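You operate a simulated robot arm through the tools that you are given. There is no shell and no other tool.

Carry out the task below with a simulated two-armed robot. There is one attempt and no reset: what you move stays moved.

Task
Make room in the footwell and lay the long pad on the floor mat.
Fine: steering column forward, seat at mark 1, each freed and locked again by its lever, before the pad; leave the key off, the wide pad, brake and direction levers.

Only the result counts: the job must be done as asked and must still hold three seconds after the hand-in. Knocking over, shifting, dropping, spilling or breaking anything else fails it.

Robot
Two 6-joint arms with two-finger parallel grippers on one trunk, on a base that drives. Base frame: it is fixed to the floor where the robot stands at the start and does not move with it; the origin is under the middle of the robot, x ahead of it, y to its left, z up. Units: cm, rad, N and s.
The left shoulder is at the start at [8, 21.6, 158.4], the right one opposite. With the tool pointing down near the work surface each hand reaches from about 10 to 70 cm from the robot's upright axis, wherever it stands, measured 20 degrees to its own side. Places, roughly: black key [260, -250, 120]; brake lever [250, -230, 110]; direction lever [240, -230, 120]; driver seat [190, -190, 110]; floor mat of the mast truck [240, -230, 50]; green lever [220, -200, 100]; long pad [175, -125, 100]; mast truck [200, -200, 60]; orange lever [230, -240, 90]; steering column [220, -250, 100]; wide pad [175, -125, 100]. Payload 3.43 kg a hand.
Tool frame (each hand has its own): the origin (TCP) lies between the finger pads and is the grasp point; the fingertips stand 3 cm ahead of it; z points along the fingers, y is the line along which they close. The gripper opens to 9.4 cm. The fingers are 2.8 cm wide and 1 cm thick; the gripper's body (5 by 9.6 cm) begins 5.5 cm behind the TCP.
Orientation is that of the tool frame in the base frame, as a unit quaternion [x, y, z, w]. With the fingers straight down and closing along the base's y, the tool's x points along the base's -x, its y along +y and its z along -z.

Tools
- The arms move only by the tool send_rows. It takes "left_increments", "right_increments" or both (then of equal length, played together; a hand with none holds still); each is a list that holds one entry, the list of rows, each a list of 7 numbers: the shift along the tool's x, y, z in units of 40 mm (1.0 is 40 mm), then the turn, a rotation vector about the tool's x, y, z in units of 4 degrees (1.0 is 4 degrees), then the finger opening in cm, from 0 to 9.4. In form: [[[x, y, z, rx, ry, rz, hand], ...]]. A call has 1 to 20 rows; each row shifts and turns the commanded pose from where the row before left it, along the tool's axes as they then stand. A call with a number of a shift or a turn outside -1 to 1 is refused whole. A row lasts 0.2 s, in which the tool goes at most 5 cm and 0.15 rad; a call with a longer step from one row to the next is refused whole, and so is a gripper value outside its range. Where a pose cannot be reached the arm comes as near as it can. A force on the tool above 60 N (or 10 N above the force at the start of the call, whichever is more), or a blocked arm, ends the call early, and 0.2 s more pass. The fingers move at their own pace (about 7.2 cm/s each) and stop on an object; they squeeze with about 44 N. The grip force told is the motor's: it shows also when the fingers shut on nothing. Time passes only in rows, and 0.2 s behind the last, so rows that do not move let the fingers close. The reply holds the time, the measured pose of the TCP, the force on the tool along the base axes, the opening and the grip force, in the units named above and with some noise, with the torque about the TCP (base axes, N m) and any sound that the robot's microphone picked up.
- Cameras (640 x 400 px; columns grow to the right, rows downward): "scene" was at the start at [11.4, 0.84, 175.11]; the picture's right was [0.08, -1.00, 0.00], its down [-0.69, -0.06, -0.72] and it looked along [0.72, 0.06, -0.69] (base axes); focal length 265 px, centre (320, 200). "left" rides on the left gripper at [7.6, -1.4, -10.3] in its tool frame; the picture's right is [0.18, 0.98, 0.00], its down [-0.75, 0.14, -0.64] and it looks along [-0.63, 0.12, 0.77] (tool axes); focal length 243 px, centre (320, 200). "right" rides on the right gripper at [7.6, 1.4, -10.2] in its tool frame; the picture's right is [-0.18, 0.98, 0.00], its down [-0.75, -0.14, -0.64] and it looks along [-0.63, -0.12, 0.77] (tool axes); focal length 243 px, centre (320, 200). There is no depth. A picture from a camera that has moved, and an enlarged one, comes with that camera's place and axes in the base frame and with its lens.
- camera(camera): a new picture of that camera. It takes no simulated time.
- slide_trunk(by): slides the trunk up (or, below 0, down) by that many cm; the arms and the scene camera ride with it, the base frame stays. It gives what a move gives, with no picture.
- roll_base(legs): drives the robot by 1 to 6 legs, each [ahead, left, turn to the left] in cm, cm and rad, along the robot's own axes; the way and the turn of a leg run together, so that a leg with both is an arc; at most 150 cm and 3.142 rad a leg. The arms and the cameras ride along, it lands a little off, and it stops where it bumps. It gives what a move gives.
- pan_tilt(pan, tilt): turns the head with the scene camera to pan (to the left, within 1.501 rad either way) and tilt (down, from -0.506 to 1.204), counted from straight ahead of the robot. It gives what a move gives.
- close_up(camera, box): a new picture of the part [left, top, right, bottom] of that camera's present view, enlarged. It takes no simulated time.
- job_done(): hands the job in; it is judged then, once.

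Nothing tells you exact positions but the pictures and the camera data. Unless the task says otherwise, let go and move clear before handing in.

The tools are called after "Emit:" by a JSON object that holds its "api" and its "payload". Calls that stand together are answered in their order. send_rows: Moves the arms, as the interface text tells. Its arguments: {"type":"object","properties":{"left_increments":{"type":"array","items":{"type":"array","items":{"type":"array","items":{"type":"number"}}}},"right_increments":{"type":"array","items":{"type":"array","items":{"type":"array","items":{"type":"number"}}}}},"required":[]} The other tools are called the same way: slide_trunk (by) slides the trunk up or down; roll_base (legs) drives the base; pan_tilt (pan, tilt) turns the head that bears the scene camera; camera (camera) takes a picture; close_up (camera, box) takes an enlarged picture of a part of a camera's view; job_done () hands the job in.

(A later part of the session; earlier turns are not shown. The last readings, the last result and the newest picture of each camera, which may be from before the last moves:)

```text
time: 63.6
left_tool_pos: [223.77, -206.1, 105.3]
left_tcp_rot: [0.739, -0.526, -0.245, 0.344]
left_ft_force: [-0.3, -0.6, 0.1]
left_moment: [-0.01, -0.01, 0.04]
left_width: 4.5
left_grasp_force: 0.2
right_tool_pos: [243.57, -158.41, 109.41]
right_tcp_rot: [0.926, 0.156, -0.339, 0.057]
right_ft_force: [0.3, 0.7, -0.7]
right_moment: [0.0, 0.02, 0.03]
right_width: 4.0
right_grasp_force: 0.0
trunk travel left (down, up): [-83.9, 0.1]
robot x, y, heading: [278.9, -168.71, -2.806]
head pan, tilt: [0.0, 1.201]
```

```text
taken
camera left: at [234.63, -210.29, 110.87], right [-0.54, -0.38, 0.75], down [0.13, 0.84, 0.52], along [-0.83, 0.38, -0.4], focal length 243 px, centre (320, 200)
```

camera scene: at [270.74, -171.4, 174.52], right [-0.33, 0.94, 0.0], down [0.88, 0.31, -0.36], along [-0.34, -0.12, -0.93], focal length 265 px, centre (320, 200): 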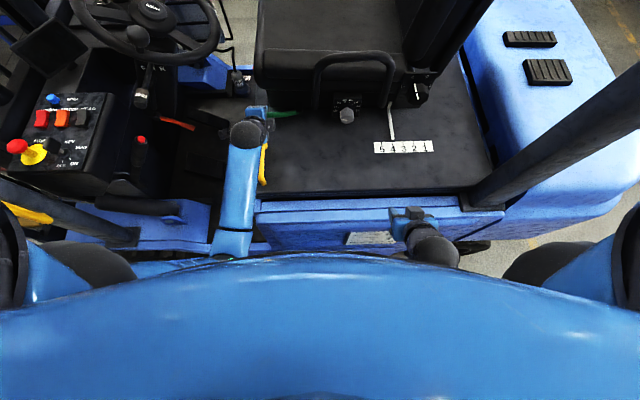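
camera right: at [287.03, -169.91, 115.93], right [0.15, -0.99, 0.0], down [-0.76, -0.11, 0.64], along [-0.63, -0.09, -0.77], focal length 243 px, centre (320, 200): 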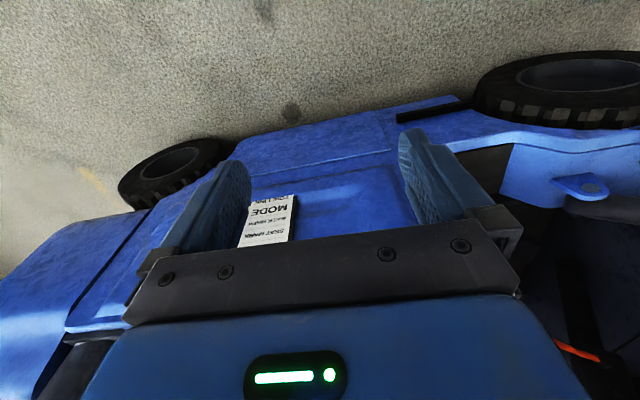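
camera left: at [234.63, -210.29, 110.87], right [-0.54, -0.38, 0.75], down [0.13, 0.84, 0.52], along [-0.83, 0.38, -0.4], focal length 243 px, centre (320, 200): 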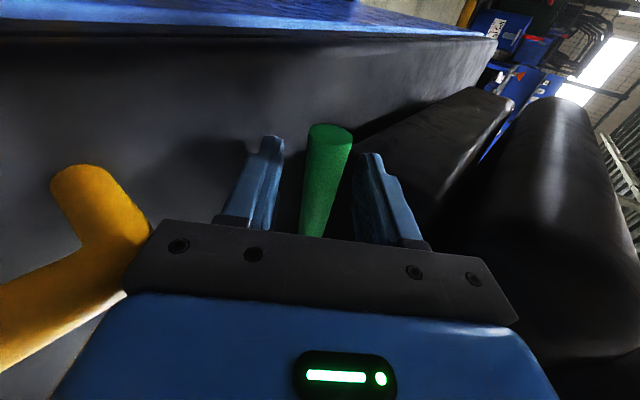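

Now I close on the green lever.

Emit:
{"api": "send_rows", "payload": {"left_increments": [[[0, 0, 0, 0, 0, 0, 2.5], [0, 0, 0, 0, 0, 0, 0], [0, 0, 0, 0, 0, 0, 0], [0, 0, 0, 0, 0, 0, 0]]]}}

Emit:
{"api": "camera", "payload": {"camera": "left"}}

```text
time: 64.6
left_tool_pos: [223.98, -206.01, 105.36]
left_tcp_rot: [0.739, -0.524, -0.246, 0.345]
left_ft_force: [4.0, 0.8, 6.8]
left_moment: [0.64, 0.24, 0.85]
left_width: 1.91
left_grasp_force: 45.1
right_tool_pos: [243.78, -158.35, 109.51]
right_tcp_rot: [0.926, 0.156, -0.34, 0.057]
right_ft_force: [-0.4, 0.7, -0.3]
right_moment: [-0.01, 0.0, 0.0]
right_width: 4.02
right_grasp_force: 0.1
trunk travel left (down, up): [-83.9, 0.1]
robot x, y, heading: [278.8, -168.72, -2.81]
head pan, tilt: [0.0, 1.201]
```

```text
taken
camera left: at [234.82, -210.23, 111.06], right [-0.53, -0.38, 0.76], down [0.13, 0.84, 0.52], along [-0.84, 0.38, -0.4], focal length 243 px, centre (320, 200)
```

left: 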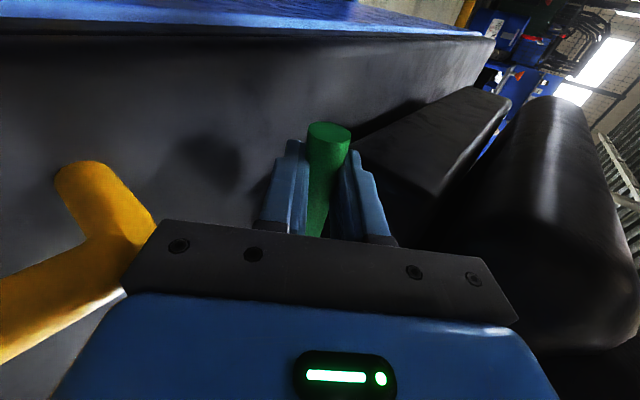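

Held (1.9 cm). I test by lifting the lever 1 cm and reading the force.

Emit:
{"api": "send_rows", "payload": {"left_increments": [[[0, 0.1, -0.08, 0, 0, 0, 0], [0, 0.1, -0.08, 0, 0, 0, 0], [0, 0, 0, 0, 0, 0, 0]]]}}

```text
time: 65.4
left_tool_pos: [224.05, -205.94, 106.41]
left_tcp_rot: [0.738, -0.527, -0.244, 0.344]
left_ft_force: [6.5, 6.0, -13.0]
left_moment: [-0.98, -0.52, 0.54]
left_width: 1.86
left_grasp_force: 45.2
right_tool_pos: [243.76, -158.35, 109.52]
right_tcp_rot: [0.926, 0.156, -0.339, 0.057]
right_ft_force: [-0.4, 0.5, 0.1]
right_moment: [-0.02, 0.02, 0.0]
right_width: 4.01
right_grasp_force: 0.0
trunk travel left (down, up): [-83.9, 0.1]
robot x, y, heading: [279.03, -168.75, -2.805]
head pan, tilt: [0.0, 1.201]
```

It moves with some resistance (about 20 N). I go on lifting, turning the hand along the lever's arc about its rear pivot.

Emit:
{"api": "send_rows", "payload": {"left_increments": [[[0, 0, 0, 0, 0.46, 0.55, 0], [0, 0.1, -0.08, 0, 0.46, 0.55, 0], [0, 0.1, -0.08, 0, 0.46, 0.55, 0], [0, 0, 0, 0, 0, 0, 0]]]}}

Emit:
{"api": "camera", "payload": {"camera": "left"}}

Emit:
{"api": "close_up", "payload": {"camera": "scene", "box": [220, 60, 400, 180]}}

```text
time: 66.4
left_tool_pos: [223.95, -205.75, 107.65]
left_tcp_rot: [0.717, -0.55, -0.189, 0.384]
left_ft_force: [9.5, 12.7, -9.6]
left_moment: [-0.52, -0.31, 0.07]
left_width: 1.84
left_grasp_force: 45.0
right_tool_pos: [243.79, -158.21, 109.59]
right_tcp_rot: [0.926, 0.155, -0.34, 0.058]
right_ft_force: [0.5, 0.5, 0.8]
right_moment: [0.0, -0.01, 0.05]
right_width: 4.01
right_grasp_force: 0.1
trunk travel left (down, up): [-83.9, 0.1]
robot x, y, heading: [278.41, -168.83, -2.806]
head pan, tilt: [0.0, 1.201]
```

```text
taken
camera left: at [234.46, -209.1, 114.22], right [-0.57, -0.27, 0.77], down [0.11, 0.91, 0.4], along [-0.81, 0.32, -0.49], focal length 243 px, centre (320, 200)
```

left: 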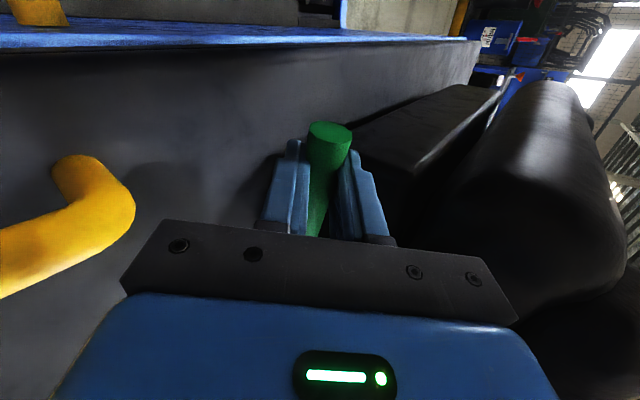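

```text
3.33 times, centred on (310, 120) of scene
camera zoom: at [270.97, -171.09, 174.53], right [-0.33, 0.94, 0.0], down [0.88, 0.3, -0.36], along [-0.34, -0.12, -0.93], focal length 885 px, centre (353, 467)
```

zoom: 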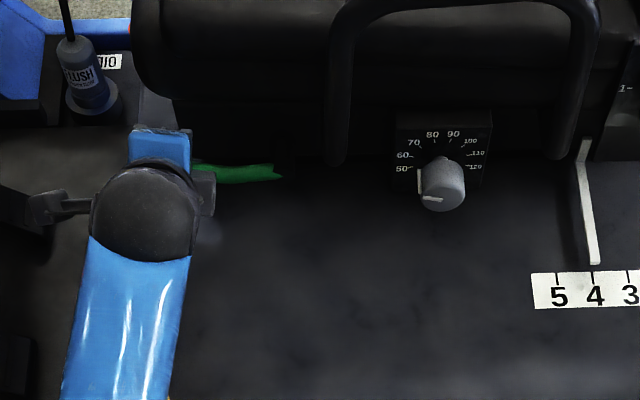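

The lever pivots up with my hand. I keep following the arc upward another 2 cm.

Emit:
{"api": "send_rows", "payload": {"left_increments": [[[-0.05, 0, 0, 0, 0.46, 0.55, 0], [-0.02, 0.1, -0.08, 0, 0.46, 0.55, 0], [-0.02, 0.1, -0.08, 0, 0.46, 0.55, 0], [-0.02, 0.1, -0.08, 0, 0.46, 0.55, 0], [0, 0, 0, 0, 0, 0, 0]]]}}

Emit:
{"api": "camera", "payload": {"camera": "left"}}

Emit:
{"api": "close_up", "payload": {"camera": "scene", "box": [220, 60, 400, 180]}}

```text
time: 67.6
left_tool_pos: [223.61, -205.12, 109.31]
left_tcp_rot: [0.683, -0.576, -0.115, 0.435]
left_ft_force: [5.6, 2.8, 16.6]
left_moment: [1.43, 0.67, -0.22]
left_width: 1.87
left_grasp_force: 45.0
right_tool_pos: [243.97, -158.23, 109.49]
right_tcp_rot: [0.925, 0.155, -0.341, 0.057]
right_ft_force: [0.2, 0.3, 0.8]
right_moment: [-0.01, 0.01, 0.0]
right_width: 3.99
right_grasp_force: 0.1
trunk travel left (down, up): [-83.9, 0.1]
robot x, y, heading: [278.67, -168.55, -2.813]
head pan, tilt: [0.0, 1.201]
```

```text
taken
camera left: at [233.84, -207.15, 117.06], right [-0.62, -0.12, 0.78], down [0.09, 0.97, 0.23], along [-0.78, 0.21, -0.59], focal length 243 px, centre (320, 200)
```

left: 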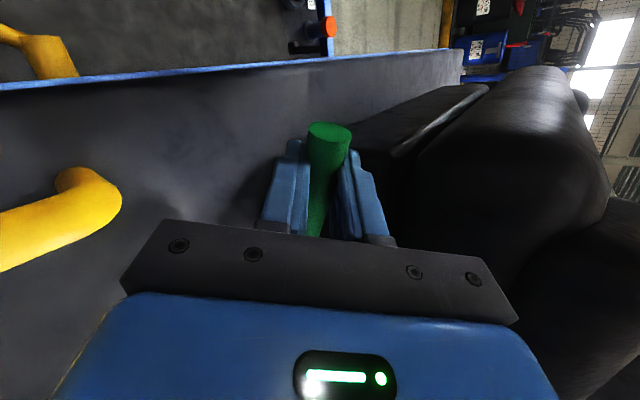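

```text
3.33 times, centred on (310, 120) of scene
camera zoom: at [271.31, -171.19, 174.57], right [-0.33, 0.94, 0.0], down [0.88, 0.3, -0.36], along [-0.34, -0.12, -0.93], focal length 885 px, centre (353, 467)
```

zoom: 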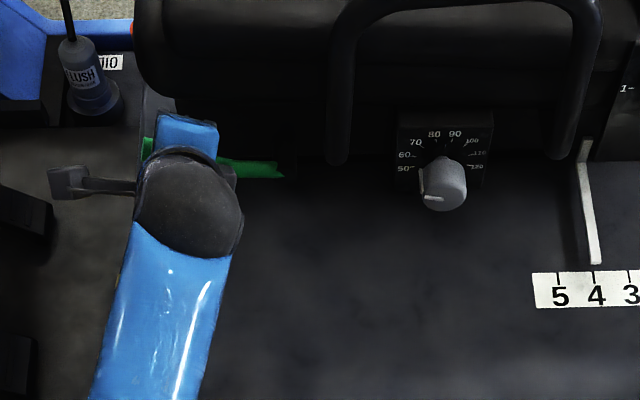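

The lever is raised about 18 degrees and now resists further turning, so it may be at its stop. I try easing the seat rearward 1.5 cm.

Emit:
{"api": "send_rows", "payload": {"left_increments": [[[-0.12, 0.033, -0.028, 0, 0, 0, 0], [-0.12, 0.033, -0.028, 0, 0, 0, 0], [-0.12, 0.033, -0.028, 0, 0, 0, 0], [0, 0, 0, 0, 0, 0, 0]]]}}

Emit:
{"api": "close_up", "payload": {"camera": "scene", "box": [220, 60, 400, 180]}}

```text
time: 68.6
left_tool_pos: [223.5, -204.35, 109.1]
left_tcp_rot: [0.685, -0.576, -0.112, 0.432]
left_ft_force: [6.2, -26.4, 17.5]
left_moment: [0.35, 0.67, 1.19]
left_width: 1.9
left_grasp_force: 45.4
right_tool_pos: [244.04, -158.72, 109.74]
right_tcp_rot: [0.926, 0.156, -0.34, 0.055]
right_ft_force: [0.4, 0.1, 0.2]
right_moment: [0.03, 0.01, 0.01]
right_width: 4.0
right_grasp_force: 0.1
trunk travel left (down, up): [-83.9, 0.1]
robot x, y, heading: [278.52, -168.67, -2.805]
head pan, tilt: [0.0, 1.201]
```

```text
3.33 times, centred on (310, 120) of scene
camera zoom: at [271.35, -171.87, 174.54], right [-0.33, 0.94, 0.0], down [0.88, 0.31, -0.36], along [-0.34, -0.12, -0.93], focal length 885 px, centre (353, 467)
```

zoom: 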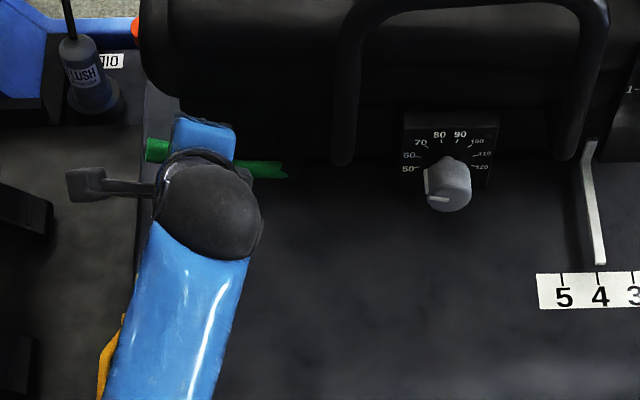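

Not moved: the pointer still reads 4, so the lock is still engaged. I ease back and lift the lever further.

Emit:
{"api": "send_rows", "payload": {"left_increments": [[[0.17, -0.046, 0.04, 0, 0, 0, 0], [0.043, 0.091, -0.075, 0, 0, 0, 0], [0.043, 0.091, -0.075, 0, 0, 0, 0], [0.0, 0.0, 0, 0, 0, 0, 0]]]}}

Emit:
{"api": "camera", "payload": {"camera": "left"}}

Emit:
{"api": "close_up", "payload": {"camera": "scene", "box": [220, 60, 400, 180]}}

```text
time: 69.6
left_tool_pos: [223.42, -204.16, 109.68]
left_tcp_rot: [0.683, -0.58, -0.113, 0.429]
left_ft_force: [3.9, 5.0, -15.2]
left_moment: [-0.95, -0.45, 0.2]
left_width: 1.82
left_grasp_force: 45.1
right_tool_pos: [243.8, -158.21, 109.46]
right_tcp_rot: [0.926, 0.155, -0.34, 0.057]
right_ft_force: [-0.3, 0.1, 0.0]
right_moment: [0.02, -0.02, -0.02]
right_width: 4.0
right_grasp_force: 0.1
trunk travel left (down, up): [-83.9, 0.1]
robot x, y, heading: [278.64, -168.35, -2.812]
head pan, tilt: [0.0, 1.201]
```

```text
taken
camera left: at [233.35, -206.2, 117.53], right [-0.63, -0.12, 0.77], down [0.09, 0.97, 0.23], along [-0.77, 0.22, -0.6], focal length 243 px, centre (320, 200)
```

left: 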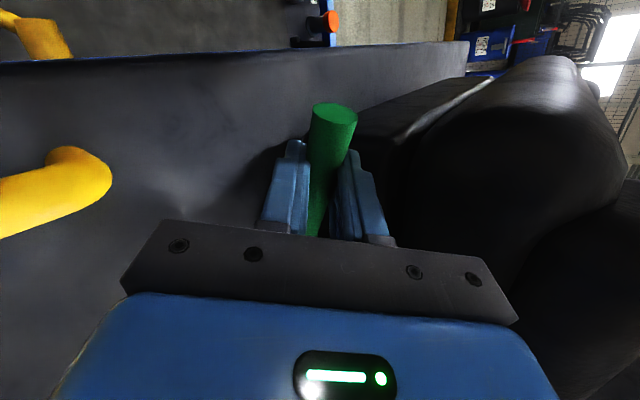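

```text
3.33 times, centred on (310, 120) of scene
camera zoom: at [270.84, -171.19, 174.51], right [-0.33, 0.95, 0.0], down [0.88, 0.3, -0.36], along [-0.34, -0.12, -0.93], focal length 885 px, centre (353, 467)
```

zoom: 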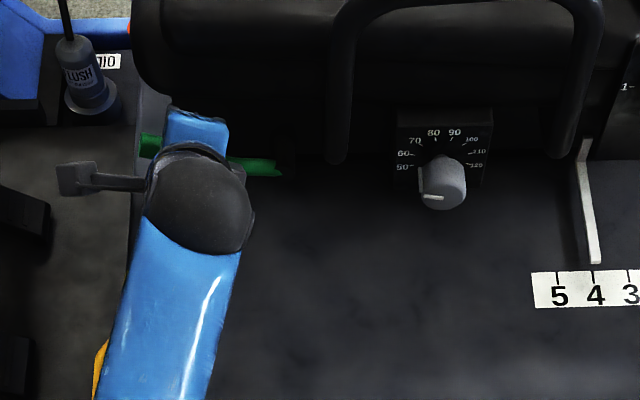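

The lever tip is now near z 110.5 (raised about 27 degrees). I continue the arc upward.

Emit:
{"api": "send_rows", "payload": {"left_increments": [[[0, 0.1, -0.08, 0, 0.55, 0.66, 0], [-0.01, 0.1, -0.08, 0, 0.55, 0.66, 0], [-0.01, 0.1, -0.08, 0, 0.55, 0.66, 0], [-0.01, 0.1, -0.08, 0, 0.55, 0.66, 0], [0, 0, 0, 0, 0, 0, 0]]]}}

Emit:
{"api": "camera", "payload": {"camera": "left"}}

Emit:
{"api": "close_up", "payload": {"camera": "scene", "box": [220, 60, 400, 180]}}

```text
time: 70.8
left_tool_pos: [223.16, -203.69, 111.18]
left_tcp_rot: [0.638, -0.604, -0.021, 0.477]
left_ft_force: [17.0, 10.4, -30.7]
left_moment: [3.65, 1.19, 0.23]
left_width: 1.84
left_grasp_force: 44.4
right_tool_pos: [243.75, -158.55, 109.56]
right_tcp_rot: [0.926, 0.157, -0.338, 0.058]
right_ft_force: [0.2, 0.0, -0.3]
right_moment: [-0.02, 0.02, 0.0]
right_width: 3.99
right_grasp_force: 0.0
trunk travel left (down, up): [-83.9, 0.1]
robot x, y, heading: [278.83, -168.68, -2.806]
head pan, tilt: [0.0, 1.201]
```

```text
taken
camera left: at [232.47, -203.76, 120.07], right [-0.69, 0.04, 0.72], down [0.08, 1.0, 0.02], along [-0.72, 0.07, -0.69], focal length 243 px, centre (320, 200)
```

left: 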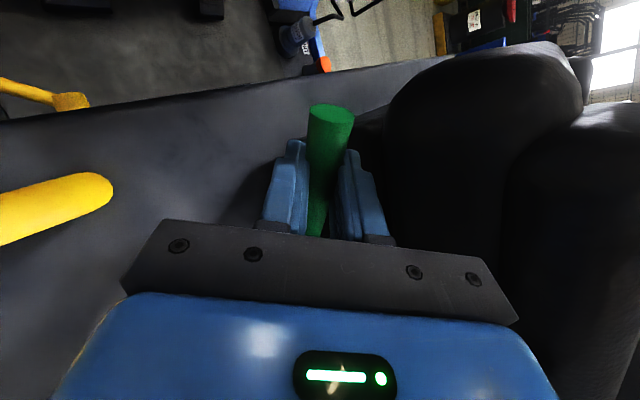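

```text
3.33 times, centred on (310, 120) of scene
camera zoom: at [270.87, -171.46, 174.5], right [-0.33, 0.94, 0.0], down [0.88, 0.31, -0.36], along [-0.34, -0.12, -0.93], focal length 885 px, centre (353, 467)
```

zoom: 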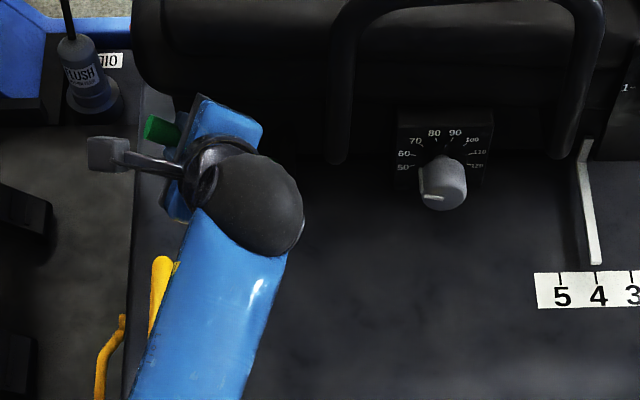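

The outward and downward push suggests the gripper's body is touching the seat cushion, since I turned it with the lever. I turn the hand back (letting the rod pivot in the pads) while keeping the lever raised.

Emit:
{"api": "send_rows", "payload": {"left_increments": [[[0, 0, 0, 0, -0.6, -0.7, 0], [0, 0, 0, 0, -0.6, -0.7, 0], [0, 0, 0, 0, -0.6, -0.7, 0], [0, 0, 0, 0, -0.6, -0.7, 0], [0, 0, 0, 0, -0.6, -0.7, 0], [0, 0, 0, 0, -0.6, -0.7, 0], [0, 0, 0, 0, 0, 0, 0]]]}}

Emit:
{"api": "camera", "payload": {"camera": "left"}}

Emit:
{"api": "close_up", "payload": {"camera": "scene", "box": [220, 60, 400, 180]}}

```text
time: 72.4
left_tool_pos: [223.46, -203.62, 111.12]
left_tcp_rot: [0.711, -0.56, -0.165, 0.391]
left_ft_force: [20.2, 3.3, -25.8]
left_moment: [-1.63, -1.17, -0.05]
left_width: 2.54
left_grasp_force: 45.5
right_tool_pos: [243.8, -158.5, 109.57]
right_tcp_rot: [0.926, 0.156, -0.34, 0.056]
right_ft_force: [-0.2, -1.1, 0.1]
right_moment: [0.0, -0.03, 0.03]
right_width: 3.99
right_grasp_force: 0.0
trunk travel left (down, up): [-83.9, 0.1]
robot x, y, heading: [279.01, -168.61, -2.812]
head pan, tilt: [0.0, 1.201]
```

```text
taken
camera left: at [233.66, -206.78, 118.26], right [-0.6, -0.24, 0.77], down [0.1, 0.93, 0.36], along [-0.79, 0.29, -0.53], focal length 243 px, centre (320, 200)
```

left: 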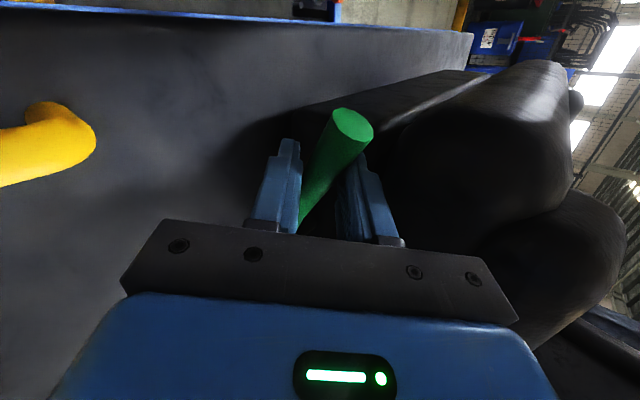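

```text
3.33 times, centred on (310, 120) of scene
camera zoom: at [271.02, -171.5, 174.53], right [-0.33, 0.94, 0.0], down [0.88, 0.31, -0.36], along [-0.34, -0.12, -0.93], focal length 885 px, centre (353, 467)
```

zoom: 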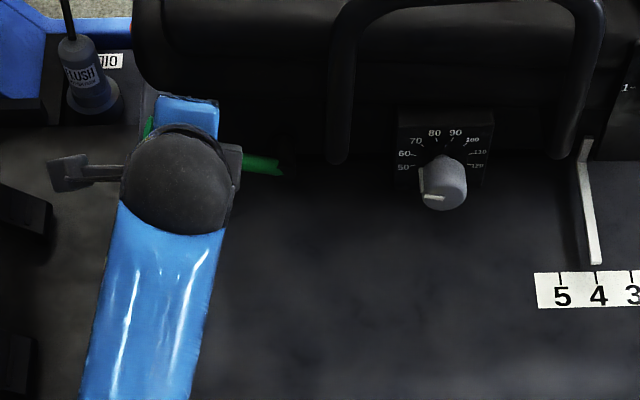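

The lever stays up about 30 degrees. I try the rearward pull again.

Emit:
{"api": "send_rows", "payload": {"left_increments": [[[-0.122, 0.02, -0.016, 0, 0, 0, 0], [-0.122, 0.02, -0.016, 0, 0, 0, 0], [-0.122, 0.02, -0.016, 0, 0, 0, 0], [0, 0, 0, 0, 0, 0, 0]]]}}

Emit:
{"api": "close_up", "payload": {"camera": "scene", "box": [220, 60, 400, 180]}}

```text
time: 73.4
left_tool_pos: [222.78, -202.1, 111.25]
left_tcp_rot: [0.71, -0.563, -0.166, 0.39]
left_ft_force: [16.2, 3.9, -26.0]
left_moment: [-1.64, -1.08, -0.05]
left_width: 2.53
left_grasp_force: 45.6
right_tool_pos: [243.74, -158.4, 109.5]
right_tcp_rot: [0.926, 0.156, -0.339, 0.057]
right_ft_force: [-0.2, -0.2, -0.5]
right_moment: [0.0, 0.02, -0.01]
right_width: 4.01
right_grasp_force: 0.0
trunk travel left (down, up): [-83.9, 0.1]
robot x, y, heading: [278.77, -168.63, -2.808]
head pan, tilt: [0.0, 1.201]
```

```text
3.33 times, centred on (310, 120) of scene
camera zoom: at [270.87, -171.48, 174.52], right [-0.33, 0.95, 0.0], down [0.88, 0.3, -0.36], along [-0.34, -0.12, -0.93], focal length 885 px, centre (353, 467)
```

zoom: 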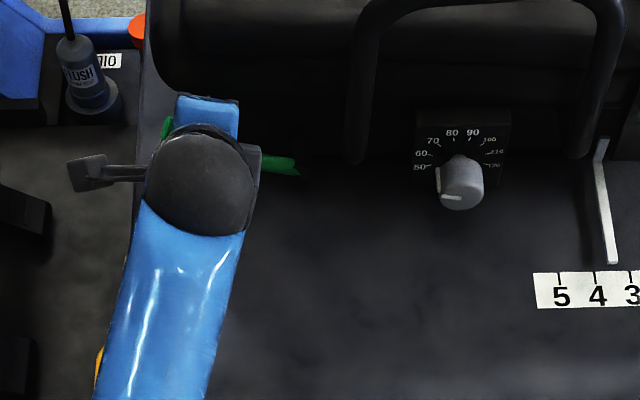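

The seat slides freely now: the pointer moved half a mark with little force. I keep pulling it back, staying gentle.

Emit:
{"api": "send_rows", "payload": {"left_increments": [[[-0.22, 0.036, -0.029, 0, 0, 0, 0], [-0.22, 0.036, -0.029, 0, 0, 0, 0], [-0.22, 0.036, -0.029, 0, 0, 0, 0], [-0.22, 0.036, -0.029, 0, 0, 0, 0], [-0.22, 0.036, -0.029, 0, 0, 0, 0], [-0.22, 0.036, -0.029, 0, 0, 0, 0], [0, 0, 0, 0, 0, 0, 0]]]}}

Emit:
{"api": "close_up", "payload": {"camera": "scene", "box": [260, 60, 440, 180]}}

Emit:
{"api": "camera", "payload": {"camera": "left"}}

```text
time: 75.0
left_tool_pos: [220.77, -197.05, 111.15]
left_tcp_rot: [0.711, -0.562, -0.164, 0.389]
left_ft_force: [10.1, 0.3, -30.4]
left_moment: [-1.38, -1.14, -0.26]
left_width: 2.55
left_grasp_force: 44.8
right_tool_pos: [243.56, -158.47, 109.59]
right_tcp_rot: [0.927, 0.156, -0.338, 0.056]
right_ft_force: [-0.5, 0.4, -0.3]
right_moment: [0.01, 0.01, 0.0]
right_width: 4.0
right_grasp_force: 0.1
trunk travel left (down, up): [-83.9, 0.1]
robot x, y, heading: [278.85, -168.86, -2.812]
head pan, tilt: [0.0, 1.201]
```

```text
3.33 times, centred on (350, 120) of scene
camera zoom: at [270.58, -171.53, 174.5], right [-0.33, 0.95, 0.0], down [0.88, 0.3, -0.36], along [-0.34, -0.12, -0.93], focal length 885 px, centre (220, 467)
```

zoom: 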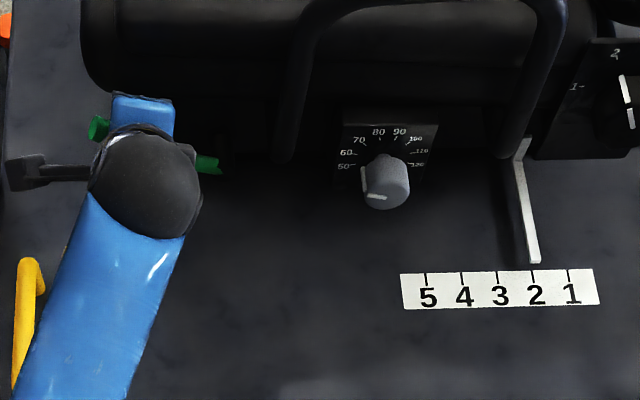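

```text
taken
camera left: at [231.09, -200.12, 118.27], right [-0.6, -0.23, 0.77], down [0.1, 0.93, 0.36], along [-0.79, 0.29, -0.53], focal length 243 px, centre (320, 200)
```

left: 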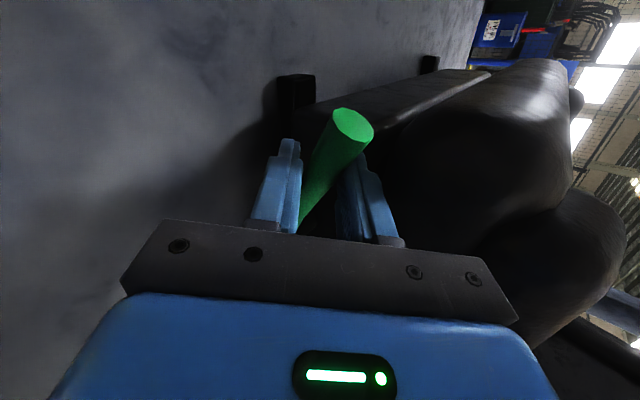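

Pointer at mark 2 now. One more mark, 3.5 cm.

Emit:
{"api": "send_rows", "payload": {"left_increments": [[[-0.2, 0.033, -0.026, 0, 0, 0, 0], [-0.2, 0.033, -0.026, 0, 0, 0, 0], [-0.2, 0.033, -0.026, 0, 0, 0, 0], [-0.2, 0.033, -0.026, 0, 0, 0, 0], [0, 0, 0, 0, 0, 0, 0]]]}}

Emit:
{"api": "close_up", "payload": {"camera": "scene", "box": [300, 60, 480, 180]}}

Emit:
{"api": "close_up", "payload": {"camera": "scene", "box": [400, 130, 450, 160]}}

```text
time: 76.2
left_tool_pos: [219.58, -193.95, 111.24]
left_tcp_rot: [0.71, -0.562, -0.165, 0.391]
left_ft_force: [7.0, -1.3, -28.1]
left_moment: [-1.11, -1.26, -0.69]
left_width: 2.53
left_grasp_force: 45.1
right_tool_pos: [243.52, -158.42, 109.46]
right_tcp_rot: [0.927, 0.156, -0.338, 0.056]
right_ft_force: [-0.3, -0.3, 0.0]
right_moment: [0.03, -0.01, 0.01]
right_width: 4.02
right_grasp_force: 0.1
trunk travel left (down, up): [-83.9, 0.1]
robot x, y, heading: [279.3, -168.8, -2.81]
head pan, tilt: [0.0, 1.201]
```

```text
3.33 times, centred on (390, 120) of scene
camera zoom: at [270.53, -171.58, 174.5], right [-0.33, 0.95, 0.0], down [0.88, 0.31, -0.36], along [-0.34, -0.12, -0.93], focal length 885 px, centre (87, 467)
```

zoom: 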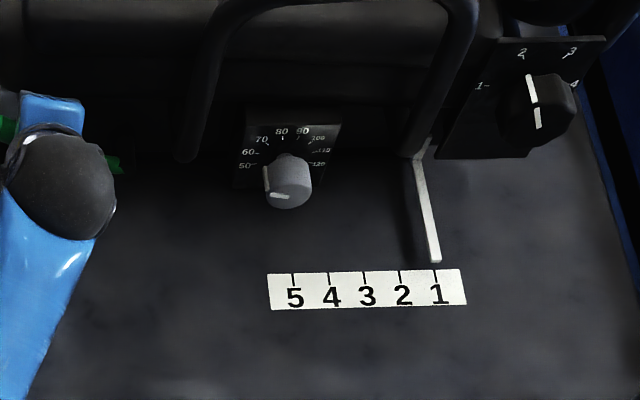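

```text
12.80 times, centred on (425, 145) of scene
camera zoom: at [270.53, -171.58, 174.5], right [-0.33, 0.95, 0.0], down [0.88, 0.31, -0.36], along [-0.34, -0.12, -0.93], focal length 3397 px, centre (-1024, 904)
```

zoom: 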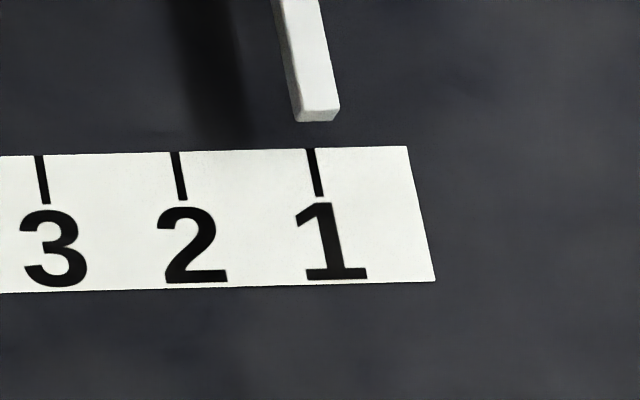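

The pointer is at about mark 1. To avoid parallax I check it with the right wrist camera, which is nearly square to mark 1.

Emit:
{"api": "camera", "payload": {"camera": "right"}}

```text
taken
camera right: at [255.62, -155.83, 112.52], right [0.19, -0.98, 0.12], down [-0.2, 0.08, 0.98], along [-0.96, -0.21, -0.18], focal length 243 px, centre (320, 200)
```

right: 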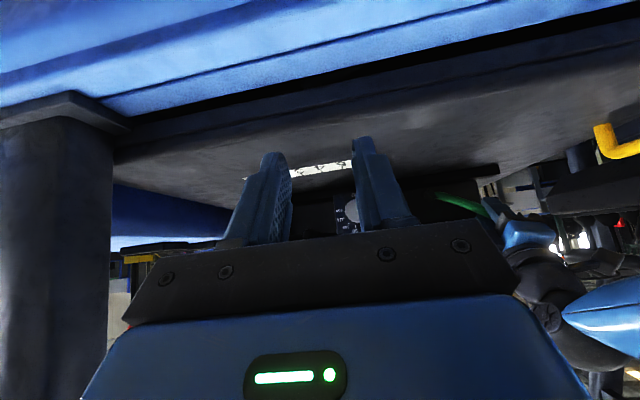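

Emit:
{"api": "close_up", "payload": {"camera": "right", "box": [270, 140, 370, 200]}}

```text
6.40 times, centred on (320, 170) of right
camera zoom: at [255.62, -155.83, 112.52], right [0.19, -0.98, 0.12], down [-0.2, 0.08, 0.98], along [-0.96, -0.21, -0.18], focal length 1553 px, centre (320, 392)
```

zoom: 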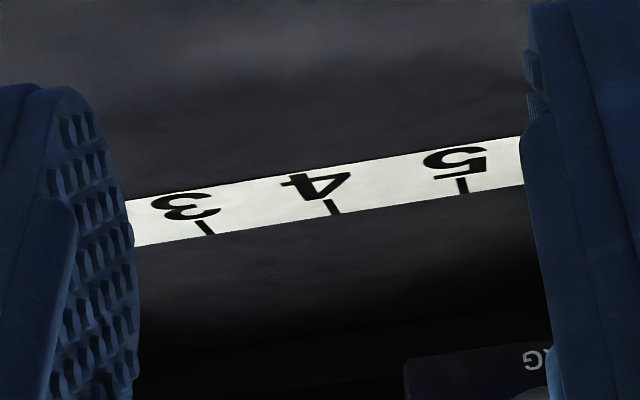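

Fingers hide mark 1; I move the right hand 9 cm rearward (well clear of the guard leg) for a square view.

Emit:
{"api": "send_rows", "payload": {"right_increments": [[[0, -0.75, 0, 0, 0, 0, 4], [0, -0.75, 0, 0, 0, 0, 4], [0, -0.75, 0, 0, 0, 0, 4]]]}}

Emit:
{"api": "close_up", "payload": {"camera": "right", "box": [270, 140, 370, 200]}}

Emit:
{"api": "camera", "payload": {"camera": "right"}}

```text
time: 76.9
left_tool_pos: [219.54, -194.06, 111.17]
left_tcp_rot: [0.709, -0.563, -0.164, 0.392]
left_ft_force: [-7.4, -8.4, -0.7]
left_moment: [-0.22, -1.12, -1.56]
left_width: 2.52
left_grasp_force: 45.1
right_tool_pos: [244.06, -159.91, 109.1]
right_tcp_rot: [0.894, 0.295, -0.318, 0.111]
right_ft_force: [0.7, -0.2, 0.5]
right_moment: [-0.02, 0.0, 0.0]
right_width: 4.01
right_grasp_force: 0.0
trunk travel left (down, up): [-83.9, 0.1]
robot x, y, heading: [279.02, -168.7, -2.809]
head pan, tilt: [0.0, 1.201]
stopped in row 3 (right hand): the arm was blocked; the commanded pose is now the measured one
```

```text
6.40 times, centred on (320, 170) of right
camera zoom: at [254.73, -153.63, 112.33], right [0.47, -0.87, 0.13], down [-0.23, 0.02, 0.97], along [-0.85, -0.49, -0.2], focal length 1553 px, centre (320, 392)
```

zoom: 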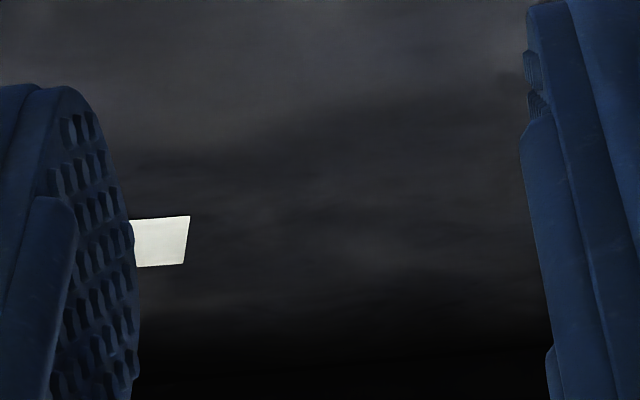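

```text
taken
camera right: at [254.73, -153.63, 112.33], right [0.47, -0.87, 0.13], down [-0.23, 0.02, 0.97], along [-0.85, -0.49, -0.2], focal length 243 px, centre (320, 200)
```

right: 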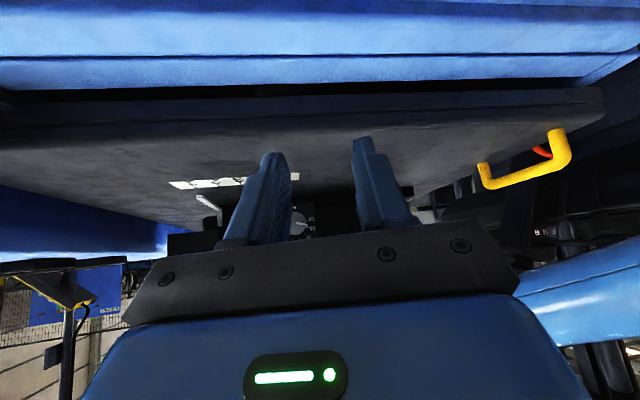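

The right arm hit a joint limit and only yawed, but now it sees the pointer. I zoom there.

Emit:
{"api": "close_up", "payload": {"camera": "right", "box": [160, 160, 260, 220]}}

Emit:
{"api": "camera", "payload": {"camera": "scene"}}

Emit:
{"api": "close_up", "payload": {"camera": "scene", "box": [400, 130, 450, 160]}}

```text
6.40 times, centred on (210, 190) of right
camera zoom: at [254.73, -153.63, 112.33], right [0.47, -0.87, 0.13], down [-0.23, 0.02, 0.97], along [-0.85, -0.49, -0.2], focal length 1553 px, centre (1024, 264)
```

zoom: 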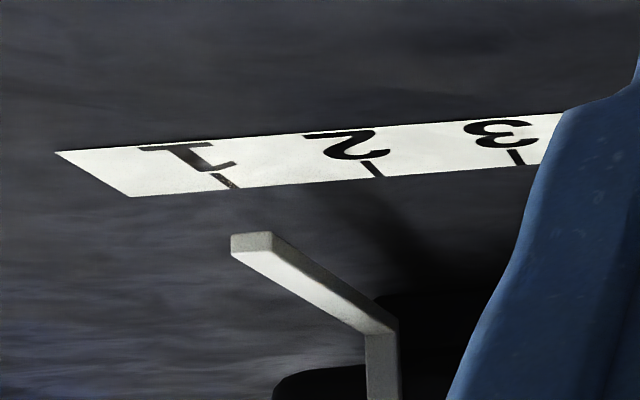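

```text
taken
camera scene: at [270.56, -171.48, 174.52], right [-0.33, 0.95, 0.0], down [0.88, 0.3, -0.36], along [-0.34, -0.12, -0.93], focal length 265 px, centre (320, 200)
```

scene: 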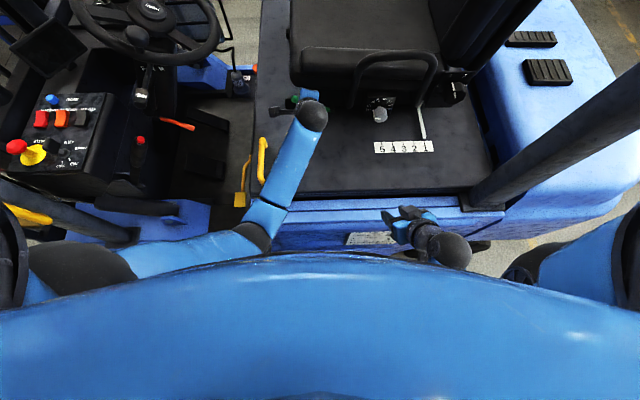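

```text
12.80 times, centred on (425, 145) of scene
camera zoom: at [270.56, -171.48, 174.52], right [-0.33, 0.95, 0.0], down [0.88, 0.3, -0.36], along [-0.34, -0.12, -0.93], focal length 3397 px, centre (-1024, 904)
```

zoom: 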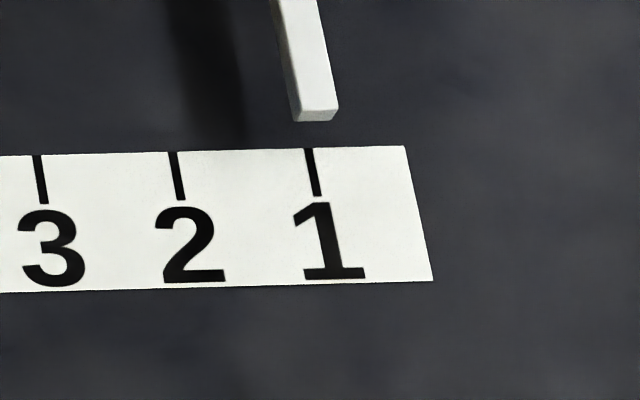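

By triangulation the pointer is about 0.2–0.3 cm short of mark 1. I nudge the seat that little bit further.

Emit:
{"api": "send_rows", "payload": {"left_increments": [[[-0.06, 0.01, -0.008, 0, 0, 0, 0], [0, 0, 0, 0, 0, 0, 0]]]}}

Emit:
{"api": "close_up", "payload": {"camera": "right", "box": [160, 160, 260, 220]}}

Emit:
{"api": "close_up", "payload": {"camera": "scene", "box": [400, 130, 450, 160]}}

Emit:
{"api": "camera", "payload": {"camera": "left"}}

```text
time: 77.5
left_tool_pos: [219.65, -193.93, 111.04]
left_tcp_rot: [0.709, -0.562, -0.165, 0.392]
left_ft_force: [-6.9, -11.5, 0.4]
left_moment: [-0.34, -0.87, -1.13]
left_width: 2.52
left_grasp_force: 44.9
right_tool_pos: [244.24, -160.15, 109.13]
right_tcp_rot: [0.894, 0.296, -0.317, 0.11]
right_ft_force: [0.1, 0.5, -0.5]
right_moment: [-0.01, 0.0, 0.0]
right_width: 4.01
right_grasp_force: 0.1
trunk travel left (down, up): [-83.9, 0.1]
robot x, y, heading: [278.86, -168.8, -2.806]
head pan, tilt: [0.0, 1.201]
```

```text
6.40 times, centred on (210, 190) of right
camera zoom: at [254.77, -153.76, 112.34], right [0.47, -0.87, 0.13], down [-0.23, 0.01, 0.97], along [-0.85, -0.49, -0.2], focal length 1553 px, centre (1024, 264)
```

zoom: 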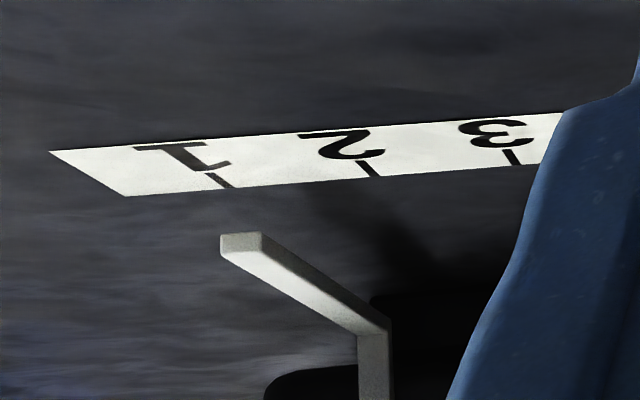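

```text
12.80 times, centred on (425, 145) of scene
camera zoom: at [270.61, -171.69, 174.51], right [-0.33, 0.95, 0.0], down [0.88, 0.31, -0.36], along [-0.34, -0.12, -0.93], focal length 3397 px, centre (-1024, 904)
```

zoom: 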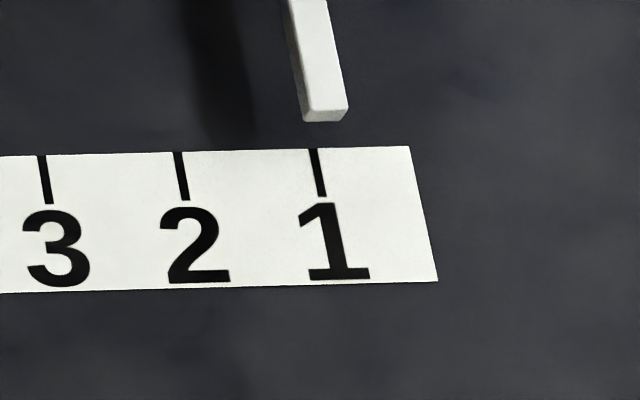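

```text
taken
camera left: at [229.9, -196.97, 118.18], right [-0.6, -0.23, 0.77], down [0.1, 0.93, 0.36], along [-0.79, 0.29, -0.53], focal length 243 px, centre (320, 200)
```

left: 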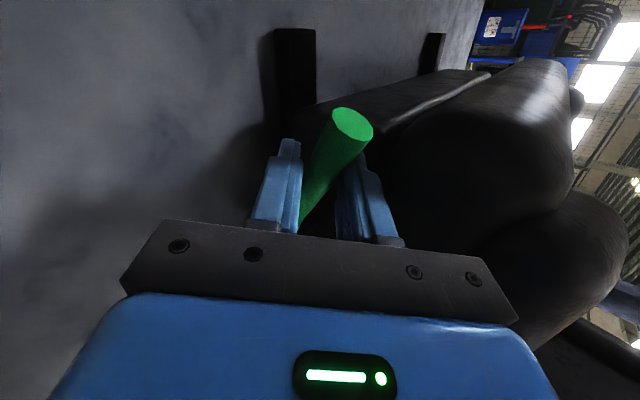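

The pointer is now at mark 1 by the same measure that read 4 at the start. I lower the lever along its arc to lock it, first part.

Emit:
{"api": "send_rows", "payload": {"left_increments": [[[0.0515, -0.154, 0.132, 0, 0, 0, 0], [0.037, -0.156, 0.134, 0, 0, 0, 0], [0.023, -0.158, 0.1355, 0, 0, 0, 0], [0.0084, -0.159, 0.136, 0, 0, 0, 0], [0, 0, 0, 0, 0, 0, 0]]]}}

Emit:
{"api": "close_up", "payload": {"camera": "scene", "box": [400, 130, 450, 160]}}

Emit:
{"api": "camera", "payload": {"camera": "left"}}

```text
time: 78.7
left_tool_pos: [220.12, -194.6, 108.31]
left_tcp_rot: [0.708, -0.561, -0.169, 0.393]
left_ft_force: [-7.1, -0.6, 16.8]
left_moment: [1.4, 0.81, -0.47]
left_width: 1.86
left_grasp_force: 44.8
right_tool_pos: [244.41, -159.77, 109.22]
right_tcp_rot: [0.894, 0.295, -0.318, 0.11]
right_ft_force: [-0.5, 0.0, 0.1]
right_moment: [-0.01, 0.02, -0.04]
right_width: 3.99
right_grasp_force: 0.1
trunk travel left (down, up): [-83.9, 0.1]
robot x, y, heading: [279.14, -168.6, -2.808]
head pan, tilt: [0.0, 1.201]
```

```text
12.80 times, centred on (425, 145) of scene
camera zoom: at [271.0, -171.27, 174.56], right [-0.33, 0.95, 0.0], down [0.88, 0.3, -0.36], along [-0.34, -0.12, -0.93], focal length 3397 px, centre (-1024, 904)
```

zoom: 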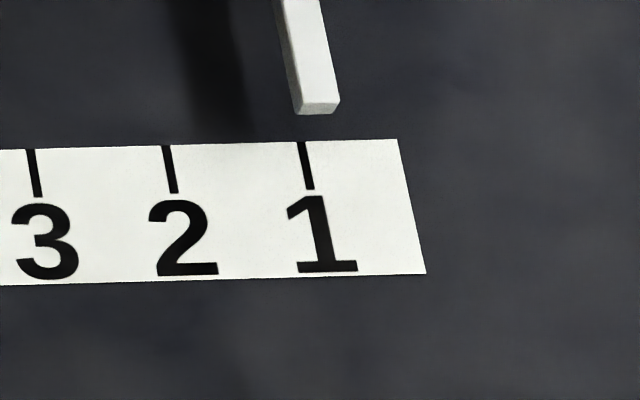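

```text
taken
camera left: at [230.44, -197.66, 115.35], right [-0.59, -0.23, 0.77], down [0.11, 0.93, 0.36], along [-0.8, 0.3, -0.53], focal length 243 px, centre (320, 200)
```

left: 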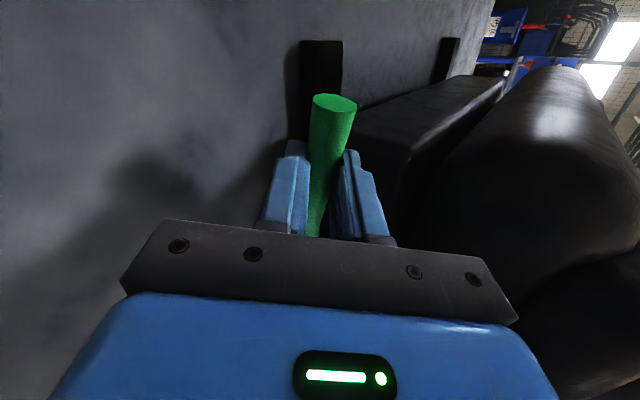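

The lever follows down and the pointer stays on 1. I finish lowering it.

Emit:
{"api": "send_rows", "payload": {"left_increments": [[[-0.0064, -0.159, 0.136, 0, 0, 0, 0], [-0.021, -0.158, 0.136, 0, 0, 0, 0], [-0.035, -0.156, 0.1345, 0, 0, 0, 0], [0, 0, 0, 0, 0, 0, 0]]]}}

Emit:
{"api": "close_up", "payload": {"camera": "scene", "box": [400, 130, 450, 160]}}

Emit:
{"api": "camera", "payload": {"camera": "left"}}

Emit:
{"api": "close_up", "payload": {"camera": "scene", "box": [260, 60, 440, 180]}}

```text
time: 79.7
left_tool_pos: [220.18, -194.99, 106.02]
left_tcp_rot: [0.708, -0.561, -0.168, 0.395]
left_ft_force: [-8.8, 0.0, 22.0]
left_moment: [1.53, 0.99, 0.11]
left_width: 2.36
left_grasp_force: 45.3
right_tool_pos: [244.37, -159.64, 109.32]
right_tcp_rot: [0.894, 0.294, -0.318, 0.111]
right_ft_force: [-0.8, 0.5, 0.5]
right_moment: [-0.04, 0.03, -0.01]
right_width: 4.01
right_grasp_force: 0.1
trunk travel left (down, up): [-83.9, 0.1]
robot x, y, heading: [278.94, -168.86, -2.806]
head pan, tilt: [0.0, 1.201]
```

```text
12.80 times, centred on (425, 145) of scene
camera zoom: at [271.04, -171.22, 174.55], right [-0.33, 0.95, 0.0], down [0.88, 0.3, -0.36], along [-0.34, -0.12, -0.93], focal length 3397 px, centre (-1024, 904)
```

zoom: 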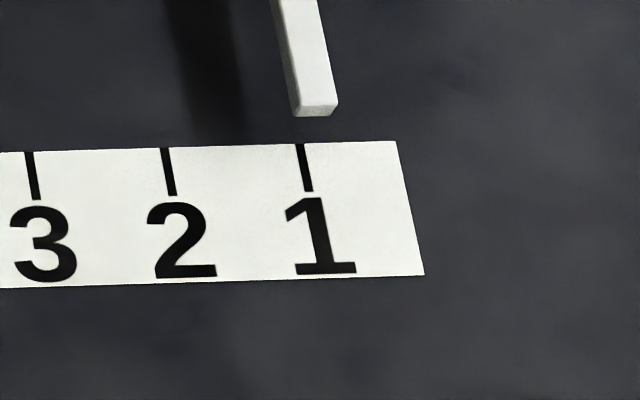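

```text
taken
camera left: at [230.53, -197.97, 112.95], right [-0.59, -0.23, 0.77], down [0.11, 0.93, 0.36], along [-0.8, 0.29, -0.53], focal length 243 px, centre (320, 200)
```

left: 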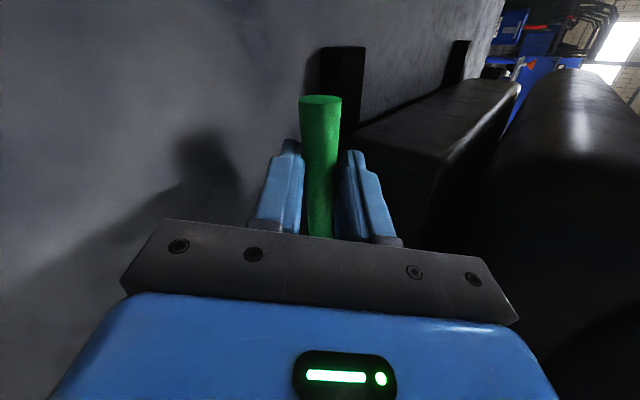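

```text
3.33 times, centred on (350, 120) of scene
camera zoom: at [271.04, -171.22, 174.55], right [-0.33, 0.95, 0.0], down [0.88, 0.3, -0.36], along [-0.34, -0.12, -0.93], focal length 885 px, centre (220, 467)
```

zoom: 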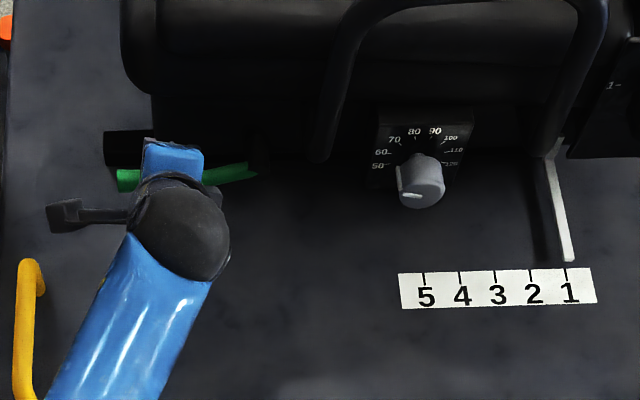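

The lever looks level again. I press a little further down to be sure it seats, watching force.

Emit:
{"api": "send_rows", "payload": {"left_increments": [[[-0.015, -0.08, 0.069, 0, 0, 0, 0], [-0.015, -0.08, 0.069, 0, 0, 0, 0], [0, 0, 0, 0, 0, 0, 0]]]}}

Emit:
{"api": "close_up", "payload": {"camera": "scene", "box": [260, 60, 440, 180]}}

Emit:
{"api": "camera", "payload": {"camera": "left"}}

```text
time: 80.5
left_tool_pos: [220.2, -194.91, 105.85]
left_tcp_rot: [0.707, -0.558, -0.173, 0.398]
left_ft_force: [-6.2, -4.3, 39.8]
left_moment: [1.12, 1.09, 0.57]
left_width: 2.38
left_grasp_force: 45.0
right_tool_pos: [244.64, -159.67, 109.21]
right_tcp_rot: [0.894, 0.295, -0.32, 0.111]
right_ft_force: [0.7, -0.1, 0.1]
right_moment: [0.01, -0.01, 0.0]
right_width: 4.01
right_grasp_force: 0.0
trunk travel left (down, up): [-83.9, 0.1]
robot x, y, heading: [279.07, -168.9, -2.807]
head pan, tilt: [0.0, 1.201]
```

```text
3.33 times, centred on (350, 120) of scene
camera zoom: at [271.4, -171.18, 174.59], right [-0.33, 0.95, 0.0], down [0.88, 0.3, -0.37], along [-0.35, -0.12, -0.93], focal length 885 px, centre (220, 467)
```

zoom: 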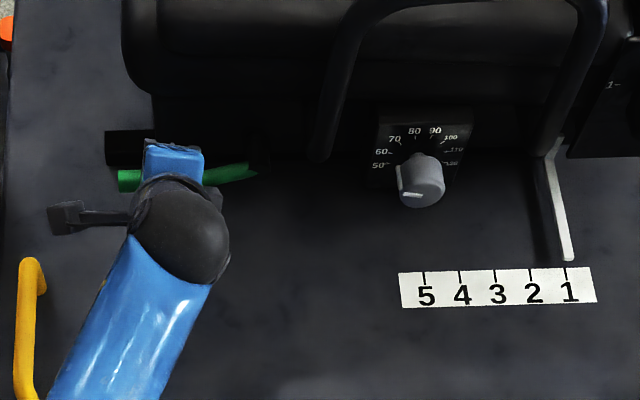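

```text
taken
camera left: at [230.64, -197.98, 112.68], right [-0.58, -0.23, 0.78], down [0.11, 0.93, 0.36], along [-0.81, 0.3, -0.51], focal length 243 px, centre (320, 200)
```

left: 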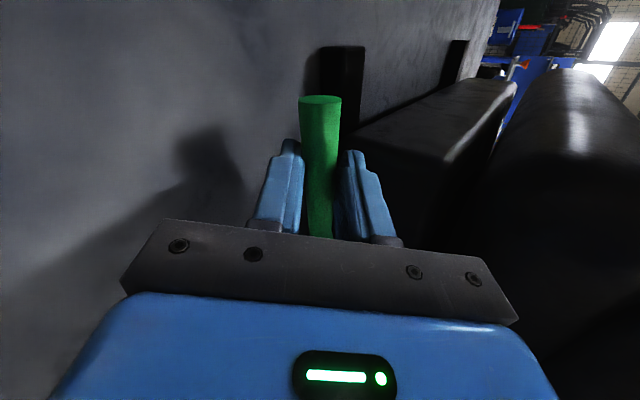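

The lever is on its lower stop (40 N). I relieve the press and test the lock with a slight rearward and forward tug.

Emit:
{"api": "send_rows", "payload": {"left_increments": [[[0.03, 0.13, -0.11, 0, 0, 0, 0], [-0.12, 0.02, -0.016, 0, 0, 0, 0], [-0.12, 0.02, -0.016, 0, 0, 0, 0], [0, 0, 0, 0, 0, 0, 0]]]}}

Emit:
{"api": "close_up", "payload": {"camera": "scene", "box": [400, 130, 450, 160]}}

```text
time: 81.5
left_tool_pos: [220.07, -194.87, 105.87]
left_tcp_rot: [0.711, -0.558, -0.167, 0.394]
left_ft_force: [-4.3, -32.6, 30.0]
left_moment: [1.07, 1.0, 0.83]
left_width: 2.32
left_grasp_force: 45.4
right_tool_pos: [244.46, -160.4, 109.31]
right_tcp_rot: [0.893, 0.298, -0.318, 0.111]
right_ft_force: [0.4, 0.1, 0.1]
right_moment: [0.01, -0.01, 0.0]
right_width: 4.0
right_grasp_force: 0.1
trunk travel left (down, up): [-83.9, 0.1]
robot x, y, heading: [279.06, -168.71, -2.808]
head pan, tilt: [0.0, 1.201]
```

```text
12.80 times, centred on (425, 145) of scene
camera zoom: at [271.29, -172.12, 174.54], right [-0.33, 0.94, 0.0], down [0.88, 0.31, -0.36], along [-0.34, -0.12, -0.93], focal length 3397 px, centre (-1024, 904)
```

zoom: 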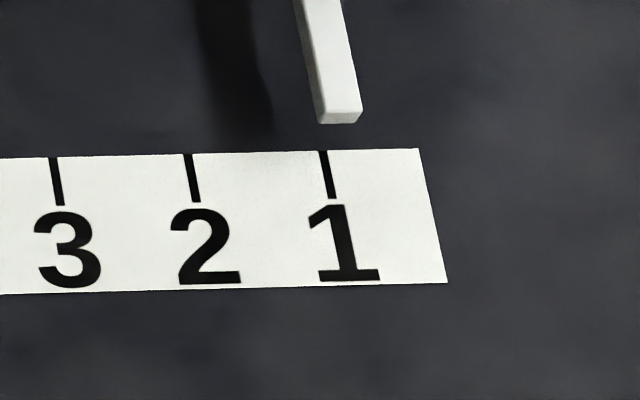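

The seat is locked (33 N, no movement) at mark 1. I relax the tug, open, and back off along the fingers.

Emit:
{"api": "send_rows", "payload": {"left_increments": [[[0.2, -0.03, 0.03, 0, 0, 0, 0], [0, 0.04, -0.035, 0, 0, 0, 2.5], [0, 0, 0, 0, 0, 0, 4.5], [0, 0, 0, 0, 0, 0, 4.5]]]}}

Emit:
{"api": "camera", "payload": {"camera": "left"}}

```text
time: 82.5
left_tool_pos: [220.27, -194.56, 105.5]
left_tcp_rot: [0.709, -0.564, -0.164, 0.39]
left_ft_force: [-0.2, -0.2, 0.2]
left_moment: [0.01, 0.03, 0.0]
left_width: 4.49
left_grasp_force: 0.1
right_tool_pos: [244.4, -159.89, 109.13]
right_tcp_rot: [0.894, 0.295, -0.318, 0.111]
right_ft_force: [0.8, -0.2, 0.9]
right_moment: [-0.03, -0.02, 0.0]
right_width: 4.0
right_grasp_force: 0.0
trunk travel left (down, up): [-83.9, 0.1]
robot x, y, heading: [278.85, -168.56, -2.809]
head pan, tilt: [0.0, 1.201]
```

```text
taken
camera left: at [230.51, -197.77, 112.61], right [-0.6, -0.23, 0.76], down [0.1, 0.93, 0.36], along [-0.79, 0.3, -0.53], focal length 243 px, centre (320, 200)
```

left: 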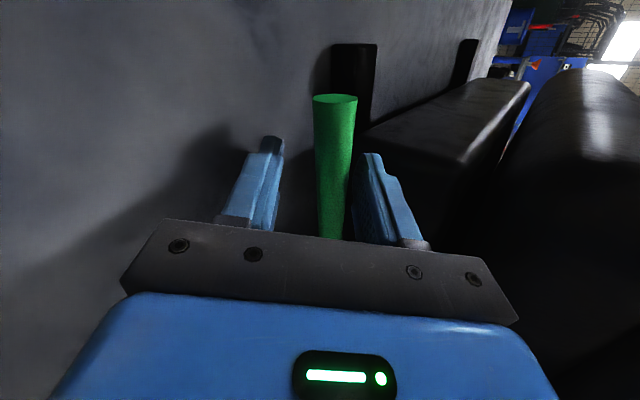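

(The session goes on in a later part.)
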